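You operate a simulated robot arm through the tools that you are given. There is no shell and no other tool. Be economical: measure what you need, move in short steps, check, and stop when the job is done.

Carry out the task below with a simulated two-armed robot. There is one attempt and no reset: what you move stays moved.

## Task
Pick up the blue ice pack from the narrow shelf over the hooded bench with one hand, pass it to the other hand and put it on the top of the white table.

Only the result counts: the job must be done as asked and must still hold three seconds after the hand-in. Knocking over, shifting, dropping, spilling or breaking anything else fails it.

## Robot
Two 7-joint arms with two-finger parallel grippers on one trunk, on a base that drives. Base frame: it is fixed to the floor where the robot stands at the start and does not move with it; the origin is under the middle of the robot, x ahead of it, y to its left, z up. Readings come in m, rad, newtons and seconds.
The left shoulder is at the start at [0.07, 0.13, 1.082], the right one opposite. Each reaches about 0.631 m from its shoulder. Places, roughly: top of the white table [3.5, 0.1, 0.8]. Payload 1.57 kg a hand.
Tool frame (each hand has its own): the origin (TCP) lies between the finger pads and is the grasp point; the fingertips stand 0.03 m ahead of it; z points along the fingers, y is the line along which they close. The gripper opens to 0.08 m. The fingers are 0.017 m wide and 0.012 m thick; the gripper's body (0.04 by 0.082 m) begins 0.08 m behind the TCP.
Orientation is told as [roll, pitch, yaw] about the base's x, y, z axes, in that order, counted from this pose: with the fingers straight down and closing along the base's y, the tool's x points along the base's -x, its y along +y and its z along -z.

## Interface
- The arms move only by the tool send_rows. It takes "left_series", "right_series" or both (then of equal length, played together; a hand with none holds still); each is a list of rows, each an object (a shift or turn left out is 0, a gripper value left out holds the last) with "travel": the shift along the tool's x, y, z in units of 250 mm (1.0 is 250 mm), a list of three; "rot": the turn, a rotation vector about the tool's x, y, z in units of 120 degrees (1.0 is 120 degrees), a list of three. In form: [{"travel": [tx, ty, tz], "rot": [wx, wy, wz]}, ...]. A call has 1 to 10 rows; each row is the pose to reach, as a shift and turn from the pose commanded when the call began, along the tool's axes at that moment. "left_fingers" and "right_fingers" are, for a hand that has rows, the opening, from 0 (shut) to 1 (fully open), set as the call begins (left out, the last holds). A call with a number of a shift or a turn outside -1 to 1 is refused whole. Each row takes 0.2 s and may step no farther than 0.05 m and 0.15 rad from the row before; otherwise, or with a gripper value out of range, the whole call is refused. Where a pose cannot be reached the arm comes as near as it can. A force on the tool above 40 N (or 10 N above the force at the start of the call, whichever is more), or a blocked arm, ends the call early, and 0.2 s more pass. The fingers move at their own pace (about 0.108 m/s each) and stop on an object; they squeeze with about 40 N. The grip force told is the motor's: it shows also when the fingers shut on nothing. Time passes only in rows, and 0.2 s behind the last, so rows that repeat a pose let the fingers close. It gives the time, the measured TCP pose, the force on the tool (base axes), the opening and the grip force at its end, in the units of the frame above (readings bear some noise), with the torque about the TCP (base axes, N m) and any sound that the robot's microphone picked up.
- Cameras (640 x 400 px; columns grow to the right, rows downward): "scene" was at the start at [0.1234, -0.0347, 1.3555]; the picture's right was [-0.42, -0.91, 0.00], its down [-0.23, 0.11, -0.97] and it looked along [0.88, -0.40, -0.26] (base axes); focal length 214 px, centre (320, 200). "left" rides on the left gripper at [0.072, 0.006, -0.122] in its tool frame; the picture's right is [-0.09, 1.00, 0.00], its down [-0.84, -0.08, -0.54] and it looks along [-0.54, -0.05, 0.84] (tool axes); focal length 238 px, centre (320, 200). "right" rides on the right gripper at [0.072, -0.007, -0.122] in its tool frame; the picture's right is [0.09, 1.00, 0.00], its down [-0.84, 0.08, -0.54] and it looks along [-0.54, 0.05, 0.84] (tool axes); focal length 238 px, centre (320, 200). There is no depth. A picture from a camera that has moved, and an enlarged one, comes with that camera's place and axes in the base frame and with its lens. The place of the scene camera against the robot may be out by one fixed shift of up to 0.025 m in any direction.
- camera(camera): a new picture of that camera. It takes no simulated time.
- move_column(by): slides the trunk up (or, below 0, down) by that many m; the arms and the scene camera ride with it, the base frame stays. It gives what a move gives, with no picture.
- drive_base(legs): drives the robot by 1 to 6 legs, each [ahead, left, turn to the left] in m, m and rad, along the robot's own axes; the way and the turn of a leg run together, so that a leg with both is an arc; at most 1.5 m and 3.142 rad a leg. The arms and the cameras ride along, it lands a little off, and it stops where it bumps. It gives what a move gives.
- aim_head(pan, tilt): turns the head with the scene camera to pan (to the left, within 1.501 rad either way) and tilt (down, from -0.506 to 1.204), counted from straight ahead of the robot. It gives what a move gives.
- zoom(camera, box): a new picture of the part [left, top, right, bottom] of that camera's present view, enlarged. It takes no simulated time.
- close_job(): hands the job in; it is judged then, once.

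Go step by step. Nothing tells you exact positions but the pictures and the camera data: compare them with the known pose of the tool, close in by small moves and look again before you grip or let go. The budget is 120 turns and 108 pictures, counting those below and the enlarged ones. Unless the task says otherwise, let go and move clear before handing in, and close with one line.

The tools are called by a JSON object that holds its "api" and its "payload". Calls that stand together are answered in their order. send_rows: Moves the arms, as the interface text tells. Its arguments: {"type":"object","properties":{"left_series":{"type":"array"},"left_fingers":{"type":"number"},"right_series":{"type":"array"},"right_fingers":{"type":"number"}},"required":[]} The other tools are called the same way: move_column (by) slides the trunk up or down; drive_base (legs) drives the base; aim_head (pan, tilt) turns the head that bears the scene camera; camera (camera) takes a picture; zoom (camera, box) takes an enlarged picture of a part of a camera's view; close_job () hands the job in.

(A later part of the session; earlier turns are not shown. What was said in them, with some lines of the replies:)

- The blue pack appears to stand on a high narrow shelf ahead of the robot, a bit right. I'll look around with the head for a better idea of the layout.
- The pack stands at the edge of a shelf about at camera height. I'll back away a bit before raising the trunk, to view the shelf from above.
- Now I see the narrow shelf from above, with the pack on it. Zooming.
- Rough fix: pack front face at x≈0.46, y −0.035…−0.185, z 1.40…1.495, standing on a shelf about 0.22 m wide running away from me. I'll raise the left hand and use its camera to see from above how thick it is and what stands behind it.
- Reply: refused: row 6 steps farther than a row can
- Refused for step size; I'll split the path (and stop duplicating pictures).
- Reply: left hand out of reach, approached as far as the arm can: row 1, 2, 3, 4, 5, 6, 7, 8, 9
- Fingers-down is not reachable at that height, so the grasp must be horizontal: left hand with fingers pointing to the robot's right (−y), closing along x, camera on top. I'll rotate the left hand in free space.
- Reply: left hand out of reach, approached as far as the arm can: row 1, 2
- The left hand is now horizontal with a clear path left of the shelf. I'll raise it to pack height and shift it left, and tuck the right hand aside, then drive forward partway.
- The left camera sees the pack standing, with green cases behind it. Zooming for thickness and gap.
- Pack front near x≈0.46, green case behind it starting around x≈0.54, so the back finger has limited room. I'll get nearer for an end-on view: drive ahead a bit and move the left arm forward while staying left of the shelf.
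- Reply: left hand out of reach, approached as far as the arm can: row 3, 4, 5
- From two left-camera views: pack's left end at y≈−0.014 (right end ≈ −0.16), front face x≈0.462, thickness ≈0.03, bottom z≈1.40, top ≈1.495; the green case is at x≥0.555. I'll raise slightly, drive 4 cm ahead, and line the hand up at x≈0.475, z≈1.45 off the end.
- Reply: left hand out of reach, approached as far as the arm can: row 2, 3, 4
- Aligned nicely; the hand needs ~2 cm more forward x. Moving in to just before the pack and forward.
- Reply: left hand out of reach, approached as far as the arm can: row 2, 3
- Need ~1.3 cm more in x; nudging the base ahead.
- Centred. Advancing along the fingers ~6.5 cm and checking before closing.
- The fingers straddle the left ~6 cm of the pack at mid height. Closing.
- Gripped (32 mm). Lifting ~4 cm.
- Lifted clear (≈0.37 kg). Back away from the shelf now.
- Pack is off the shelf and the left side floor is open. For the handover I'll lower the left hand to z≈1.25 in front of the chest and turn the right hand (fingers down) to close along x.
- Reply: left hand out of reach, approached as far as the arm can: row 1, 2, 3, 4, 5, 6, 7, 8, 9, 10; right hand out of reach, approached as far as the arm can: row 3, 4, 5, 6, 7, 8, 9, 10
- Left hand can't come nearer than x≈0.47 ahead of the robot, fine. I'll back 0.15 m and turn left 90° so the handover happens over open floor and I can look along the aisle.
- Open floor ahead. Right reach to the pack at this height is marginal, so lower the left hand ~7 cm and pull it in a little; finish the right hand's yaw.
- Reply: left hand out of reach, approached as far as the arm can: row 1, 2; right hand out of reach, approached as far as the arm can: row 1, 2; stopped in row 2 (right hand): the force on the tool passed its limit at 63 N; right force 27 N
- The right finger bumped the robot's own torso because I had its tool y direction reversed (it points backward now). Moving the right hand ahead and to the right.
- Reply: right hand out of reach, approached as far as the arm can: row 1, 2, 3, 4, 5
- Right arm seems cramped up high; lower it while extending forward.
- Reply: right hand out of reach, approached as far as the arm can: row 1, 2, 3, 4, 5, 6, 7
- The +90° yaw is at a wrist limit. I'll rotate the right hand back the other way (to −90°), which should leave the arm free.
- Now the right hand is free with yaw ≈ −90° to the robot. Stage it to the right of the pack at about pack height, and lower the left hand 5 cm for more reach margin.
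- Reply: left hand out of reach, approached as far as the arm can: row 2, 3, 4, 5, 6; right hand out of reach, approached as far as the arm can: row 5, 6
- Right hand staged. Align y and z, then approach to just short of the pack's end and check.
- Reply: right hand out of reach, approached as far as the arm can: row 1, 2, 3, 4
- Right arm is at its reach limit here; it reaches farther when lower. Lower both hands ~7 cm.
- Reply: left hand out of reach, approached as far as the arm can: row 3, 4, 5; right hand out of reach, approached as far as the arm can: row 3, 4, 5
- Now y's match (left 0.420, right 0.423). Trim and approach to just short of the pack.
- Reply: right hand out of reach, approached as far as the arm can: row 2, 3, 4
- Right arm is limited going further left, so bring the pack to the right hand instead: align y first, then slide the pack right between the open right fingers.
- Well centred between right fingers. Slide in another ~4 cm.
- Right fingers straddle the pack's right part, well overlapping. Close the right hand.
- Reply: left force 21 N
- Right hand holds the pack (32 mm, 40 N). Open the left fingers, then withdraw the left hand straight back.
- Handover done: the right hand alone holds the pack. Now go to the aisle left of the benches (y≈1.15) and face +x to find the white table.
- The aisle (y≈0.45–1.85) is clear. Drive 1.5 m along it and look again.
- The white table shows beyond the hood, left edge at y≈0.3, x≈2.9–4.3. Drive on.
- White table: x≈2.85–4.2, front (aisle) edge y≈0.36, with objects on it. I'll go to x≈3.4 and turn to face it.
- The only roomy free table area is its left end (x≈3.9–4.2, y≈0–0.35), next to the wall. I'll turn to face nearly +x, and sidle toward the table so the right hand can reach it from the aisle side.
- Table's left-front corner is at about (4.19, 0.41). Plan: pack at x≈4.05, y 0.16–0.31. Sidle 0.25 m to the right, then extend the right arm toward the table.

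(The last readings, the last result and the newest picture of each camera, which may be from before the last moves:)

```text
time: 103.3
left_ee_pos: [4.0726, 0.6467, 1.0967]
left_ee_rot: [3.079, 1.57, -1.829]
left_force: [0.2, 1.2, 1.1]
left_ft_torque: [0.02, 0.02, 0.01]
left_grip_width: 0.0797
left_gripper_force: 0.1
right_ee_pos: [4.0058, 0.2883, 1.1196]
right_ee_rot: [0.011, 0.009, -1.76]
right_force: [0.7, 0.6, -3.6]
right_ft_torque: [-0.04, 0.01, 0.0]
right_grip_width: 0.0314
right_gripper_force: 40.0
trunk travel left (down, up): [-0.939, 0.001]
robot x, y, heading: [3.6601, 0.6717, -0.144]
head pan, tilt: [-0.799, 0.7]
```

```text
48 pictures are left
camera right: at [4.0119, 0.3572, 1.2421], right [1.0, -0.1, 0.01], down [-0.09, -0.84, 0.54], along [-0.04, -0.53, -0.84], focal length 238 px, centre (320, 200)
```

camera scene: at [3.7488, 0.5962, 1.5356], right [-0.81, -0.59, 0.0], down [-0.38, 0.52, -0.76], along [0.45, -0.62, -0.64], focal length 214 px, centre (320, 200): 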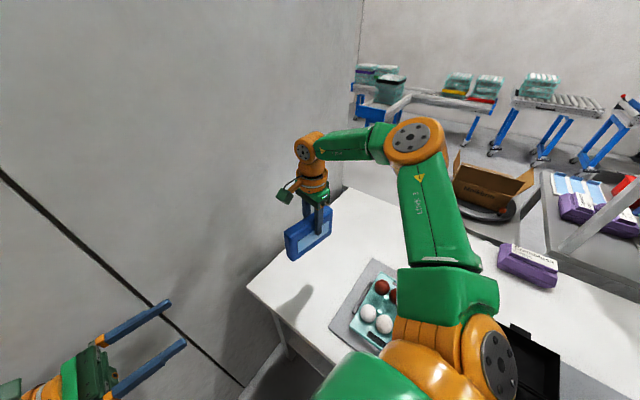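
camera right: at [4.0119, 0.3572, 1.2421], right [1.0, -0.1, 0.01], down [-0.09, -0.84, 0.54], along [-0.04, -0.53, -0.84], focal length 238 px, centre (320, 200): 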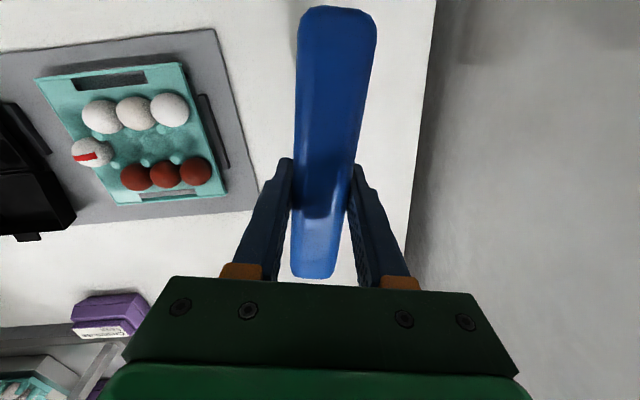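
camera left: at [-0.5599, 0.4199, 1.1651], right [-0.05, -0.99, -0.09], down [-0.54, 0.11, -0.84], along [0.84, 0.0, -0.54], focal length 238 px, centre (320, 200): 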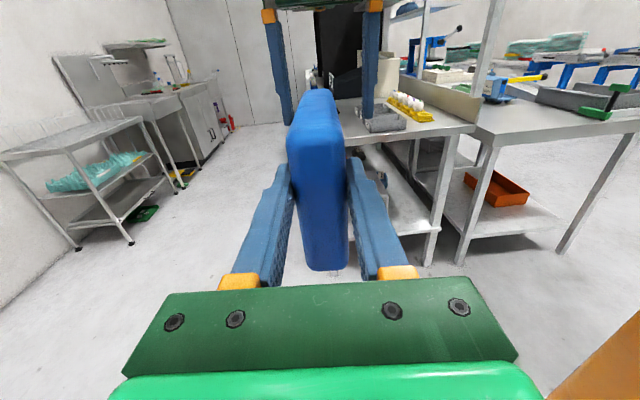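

Very clear view: the free strip between the mat (x≈3.865) and table end (x≈4.195) is under the hand. Centre over it, then lower the trunk 0.19 m.

{"api": "send_rows", "payload": {"right_series": [{"travel": [-0.166, 0.093, 0]}, {"travel": [-0.166, 0.093, 0]}]}}

{"api": "move_column", "payload": {"by": -0.19}}

{"api": "camera", "payload": {"camera": "scene"}}

{"api": "camera", "payload": {"camera": "right"}}

```text
time: 103.9
left_ee_pos: [4.0723, 0.6463, 1.0972]
left_ee_rot: [2.68, 1.568, -2.228]
left_force: [-0.4, 0.1, -0.1]
left_ft_torque: [0.02, 0.0, 0.01]
left_grip_width: 0.0801
left_gripper_force: 0.1
right_ee_pos: [4.0203, 0.241, 1.1185]
right_ee_rot: [0.007, 0.01, -1.757]
right_force: [-0.1, 1.0, -2.6]
right_ft_torque: [-0.04, 0.0, -0.04]
right_grip_width: 0.0318
right_gripper_force: 40.0
trunk travel left (down, up): [-0.939, 0.001]
robot x, y, heading: [3.6629, 0.6693, -0.138]
head pan, tilt: [-0.799, 0.7]
```

```text
time: 106.0
left_ee_pos: [4.0684, 0.6519, 0.9101]
left_ee_rot: [-2.423, 1.562, -1.046]
left_force: [0.2, -0.1, -0.3]
left_ft_torque: [-0.03, -0.01, 0.06]
left_grip_width: 0.08
left_gripper_force: 0.1
right_ee_pos: [4.0183, 0.247, 0.9348]
right_ee_rot: [0.016, 0.002, -1.76]
right_force: [1.2, -1.9, 34.4]
right_ft_torque: [0.06, 0.31, -0.05]
right_grip_width: 0.0317
right_gripper_force: 39.8
trunk travel left (down, up): [-0.749, 0.191]
robot x, y, heading: [3.665, 0.6675, -0.141]
head pan, tilt: [-0.799, 0.7]
```

```text
47 pictures are left
camera scene: at [3.7421, 0.6038, 1.3469], right [-0.81, -0.59, 0.0], down [-0.38, 0.52, -0.77], along [0.45, -0.62, -0.64], focal length 214 px, centre (320, 200)
```

scene: 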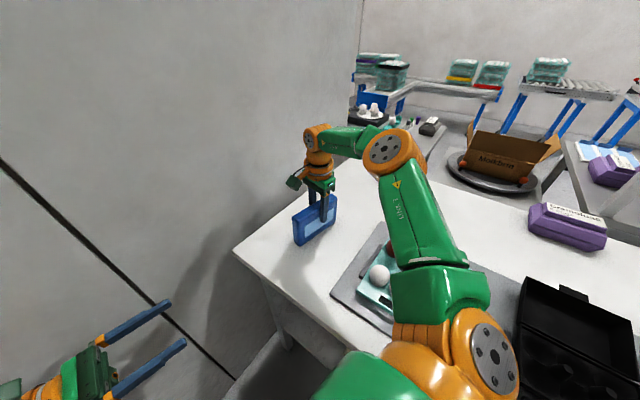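

```text
46 pictures are left
camera right: at [4.0218, 0.318, 1.0568], right [1.0, -0.1, 0.02], down [-0.09, -0.84, 0.54], along [-0.04, -0.54, -0.84], focal length 238 px, centre (320, 200)
```

right: 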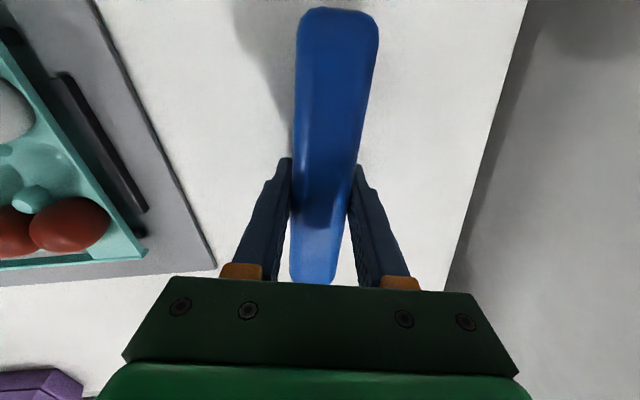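

A 34 N upward force on the right hand: the pack seems to be touching the table already (table perhaps higher than 0.8). Zoom to check.

{"api": "zoom", "payload": {"camera": "scene", "box": [240, 110, 440, 270]}}

{"api": "camera", "payload": {"camera": "left"}}

```text
2.50 times, centred on (340, 190) of scene
camera zoom: at [3.7421, 0.6038, 1.3469], right [-0.81, -0.59, 0.0], down [-0.38, 0.52, -0.77], along [0.45, -0.62, -0.64], focal length 536 px, centre (270, 225)
```

zoom: 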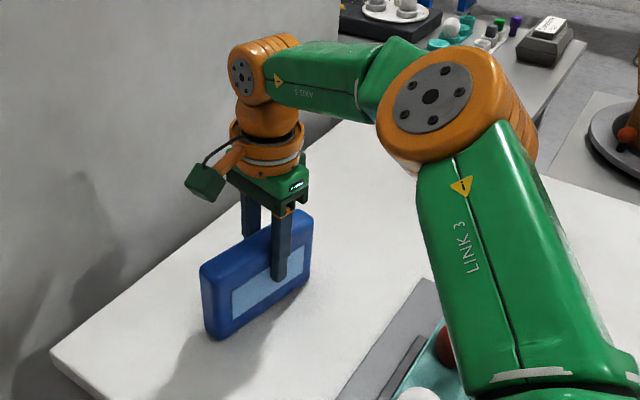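

```text
44 pictures are left
camera left: at [4.0842, 0.7721, 0.9811], right [-0.98, 0.19, -0.1], down [0.18, 0.51, -0.84], along [-0.11, -0.84, -0.53], focal length 238 px, centre (320, 200)
```

left: 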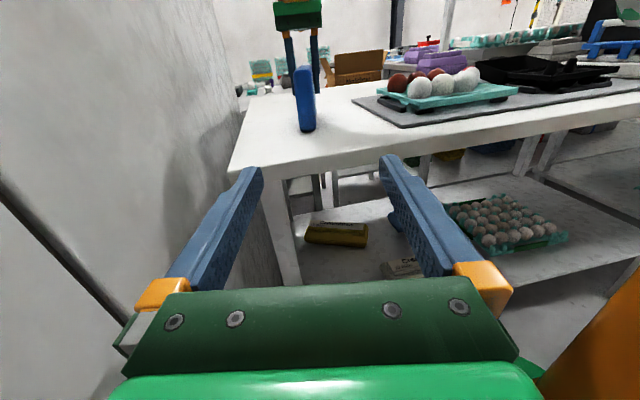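

{"api": "zoom", "payload": {"camera": "left", "box": [240, 30, 400, 180]}}

```text
2.67 times, centred on (320, 105) of left
camera zoom: at [4.0842, 0.7721, 0.9811], right [-0.98, 0.19, -0.1], down [0.18, 0.51, -0.84], along [-0.11, -0.84, -0.53], focal length 636 px, centre (320, 453)
```

zoom: 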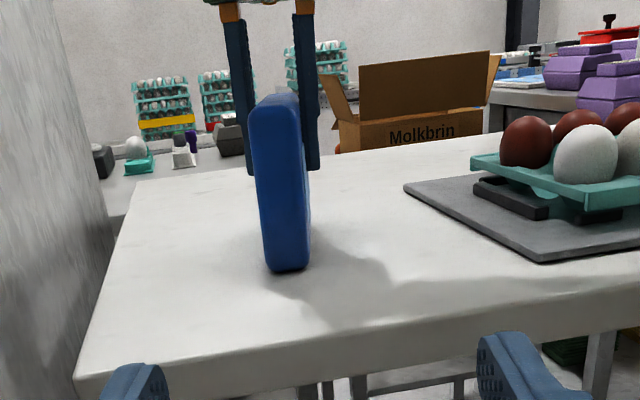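

The pack's base is on the table (shadow joins its base). Ease the pressure a little first.

{"api": "move_column", "payload": {"by": 0.005}}

```text
time: 106.5
left_ee_pos: [4.0707, 0.6487, 0.9137]
left_ee_rot: [-2.64, 1.566, -1.266]
left_force: [0.6, -0.8, 0.1]
left_ft_torque: [0.0, -0.02, 0.02]
left_grip_width: 0.0799
left_gripper_force: 0.0
right_ee_pos: [4.0179, 0.2436, 0.9352]
right_ee_rot: [0.008, 0.006, -1.759]
right_force: [-0.9, 3.0, 4.8]
right_ft_torque: [-0.28, 0.27, -0.13]
right_grip_width: 0.032
right_gripper_force: 40.0
trunk travel left (down, up): [-0.754, 0.186]
robot x, y, heading: [3.6593, 0.6671, -0.143]
head pan, tilt: [-0.799, 0.7]
```

Force is now small (≈5 N, pack resting). Open the right fingers and look.

{"api": "send_rows", "payload": {"right_series": [{}, {}, {}], "right_fingers": 1}}

{"api": "camera", "payload": {"camera": "right"}}

{"api": "zoom", "payload": {"camera": "left", "box": [240, 30, 400, 180]}}

```text
time: 107.3
left_ee_pos: [4.0733, 0.6471, 0.9131]
left_ee_rot: [-2.982, 1.569, -1.607]
left_force: [0.4, 0.0, -0.4]
left_ft_torque: [-0.01, -0.02, 0.0]
left_grip_width: 0.0801
left_gripper_force: 0.0
right_ee_pos: [4.02, 0.2427, 0.9342]
right_ee_rot: [0.009, 0.007, -1.759]
right_force: [-0.1, -0.2, -0.1]
right_ft_torque: [-0.01, -0.01, 0.01]
right_grip_width: 0.0801
right_gripper_force: 0.0
trunk travel left (down, up): [-0.754, 0.186]
robot x, y, heading: [3.6593, 0.6683, -0.142]
head pan, tilt: [-0.799, 0.7]
```

```text
42 pictures are left
camera right: at [4.0262, 0.3121, 1.0568], right [1.0, -0.1, 0.01], down [-0.09, -0.84, 0.54], along [-0.04, -0.53, -0.84], focal length 238 px, centre (320, 200)
```

right: 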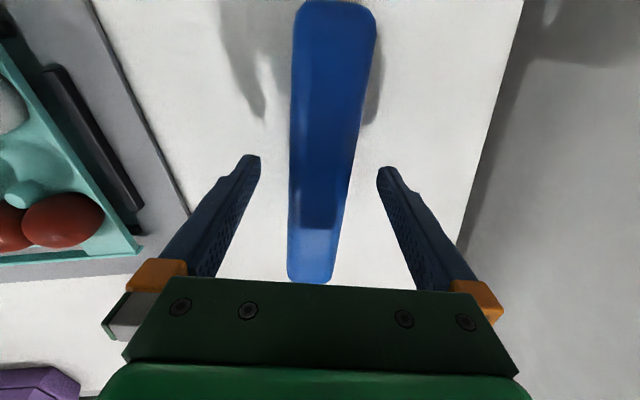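

```text
2.67 times, centred on (320, 105) of left
camera zoom: at [4.0884, 0.7668, 0.9842], right [-0.98, 0.19, -0.09], down [0.18, 0.51, -0.84], along [-0.11, -0.84, -0.54], focal length 636 px, centre (320, 453)
```

zoom: 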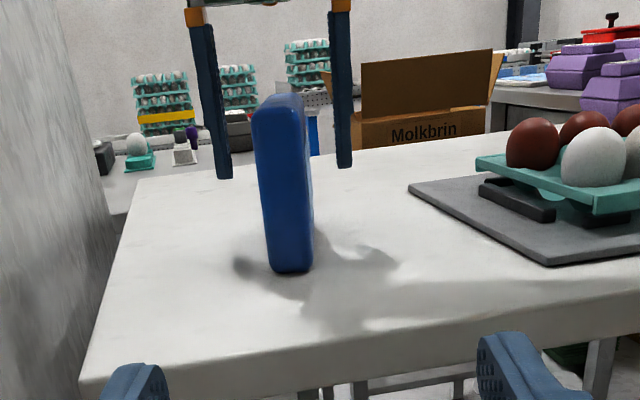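

The pack stands freely. Raise the trunk straight up to clear it.

{"api": "move_column", "payload": {"by": 0.17}}

{"api": "camera", "payload": {"camera": "right"}}

{"api": "camera", "payload": {"camera": "scene"}}

```text
time: 109.2
left_ee_pos: [4.0715, 0.6481, 1.0828]
left_ee_rot: [-2.923, 1.571, -1.546]
left_force: [-0.2, -0.4, 0.1]
left_ft_torque: [0.0, 0.01, 0.02]
left_grip_width: 0.0798
left_gripper_force: 0.1
right_ee_pos: [4.0199, 0.242, 1.1038]
right_ee_rot: [0.007, 0.006, -1.761]
right_force: [-0.8, -0.3, -0.6]
right_ft_torque: [-0.01, -0.02, -0.01]
right_grip_width: 0.0801
right_gripper_force: 0.1
trunk travel left (down, up): [-0.924, 0.016]
robot x, y, heading: [3.6565, 0.6672, -0.14]
head pan, tilt: [-0.799, 0.7]
```

```text
40 pictures are left
camera right: at [4.0261, 0.3123, 1.227], right [1.0, -0.1, 0.01], down [-0.09, -0.84, 0.54], along [-0.04, -0.53, -0.84], focal length 238 px, centre (320, 200)
```

right: 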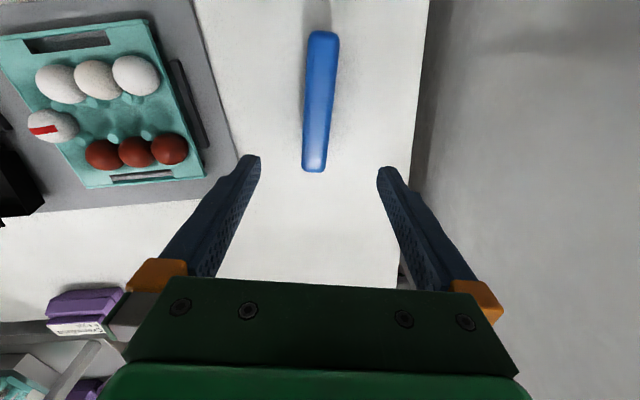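

```text
39 pictures are left
camera scene: at [3.748, 0.5966, 1.5206], right [-0.81, -0.59, 0.0], down [-0.38, 0.52, -0.76], along [0.45, -0.62, -0.64], focal length 214 px, centre (320, 200)
```

scene: 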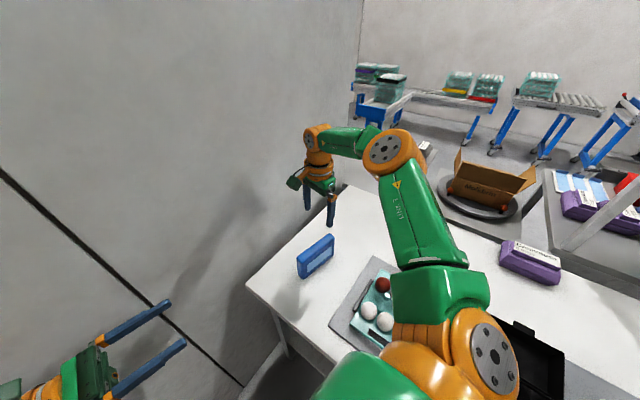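

The pack stands alone on the white table with both hands clear and nothing else disturbed, so I'm handing in.

{"api": "close_job", "payload": {}}

```text
The job is handed in.
```

The blue ice pack is standing upright on the left end of the white table. I took it off the shelf with the left hand, passed it to the right hand and set it down, and I saw nothing else moved in the pictures.
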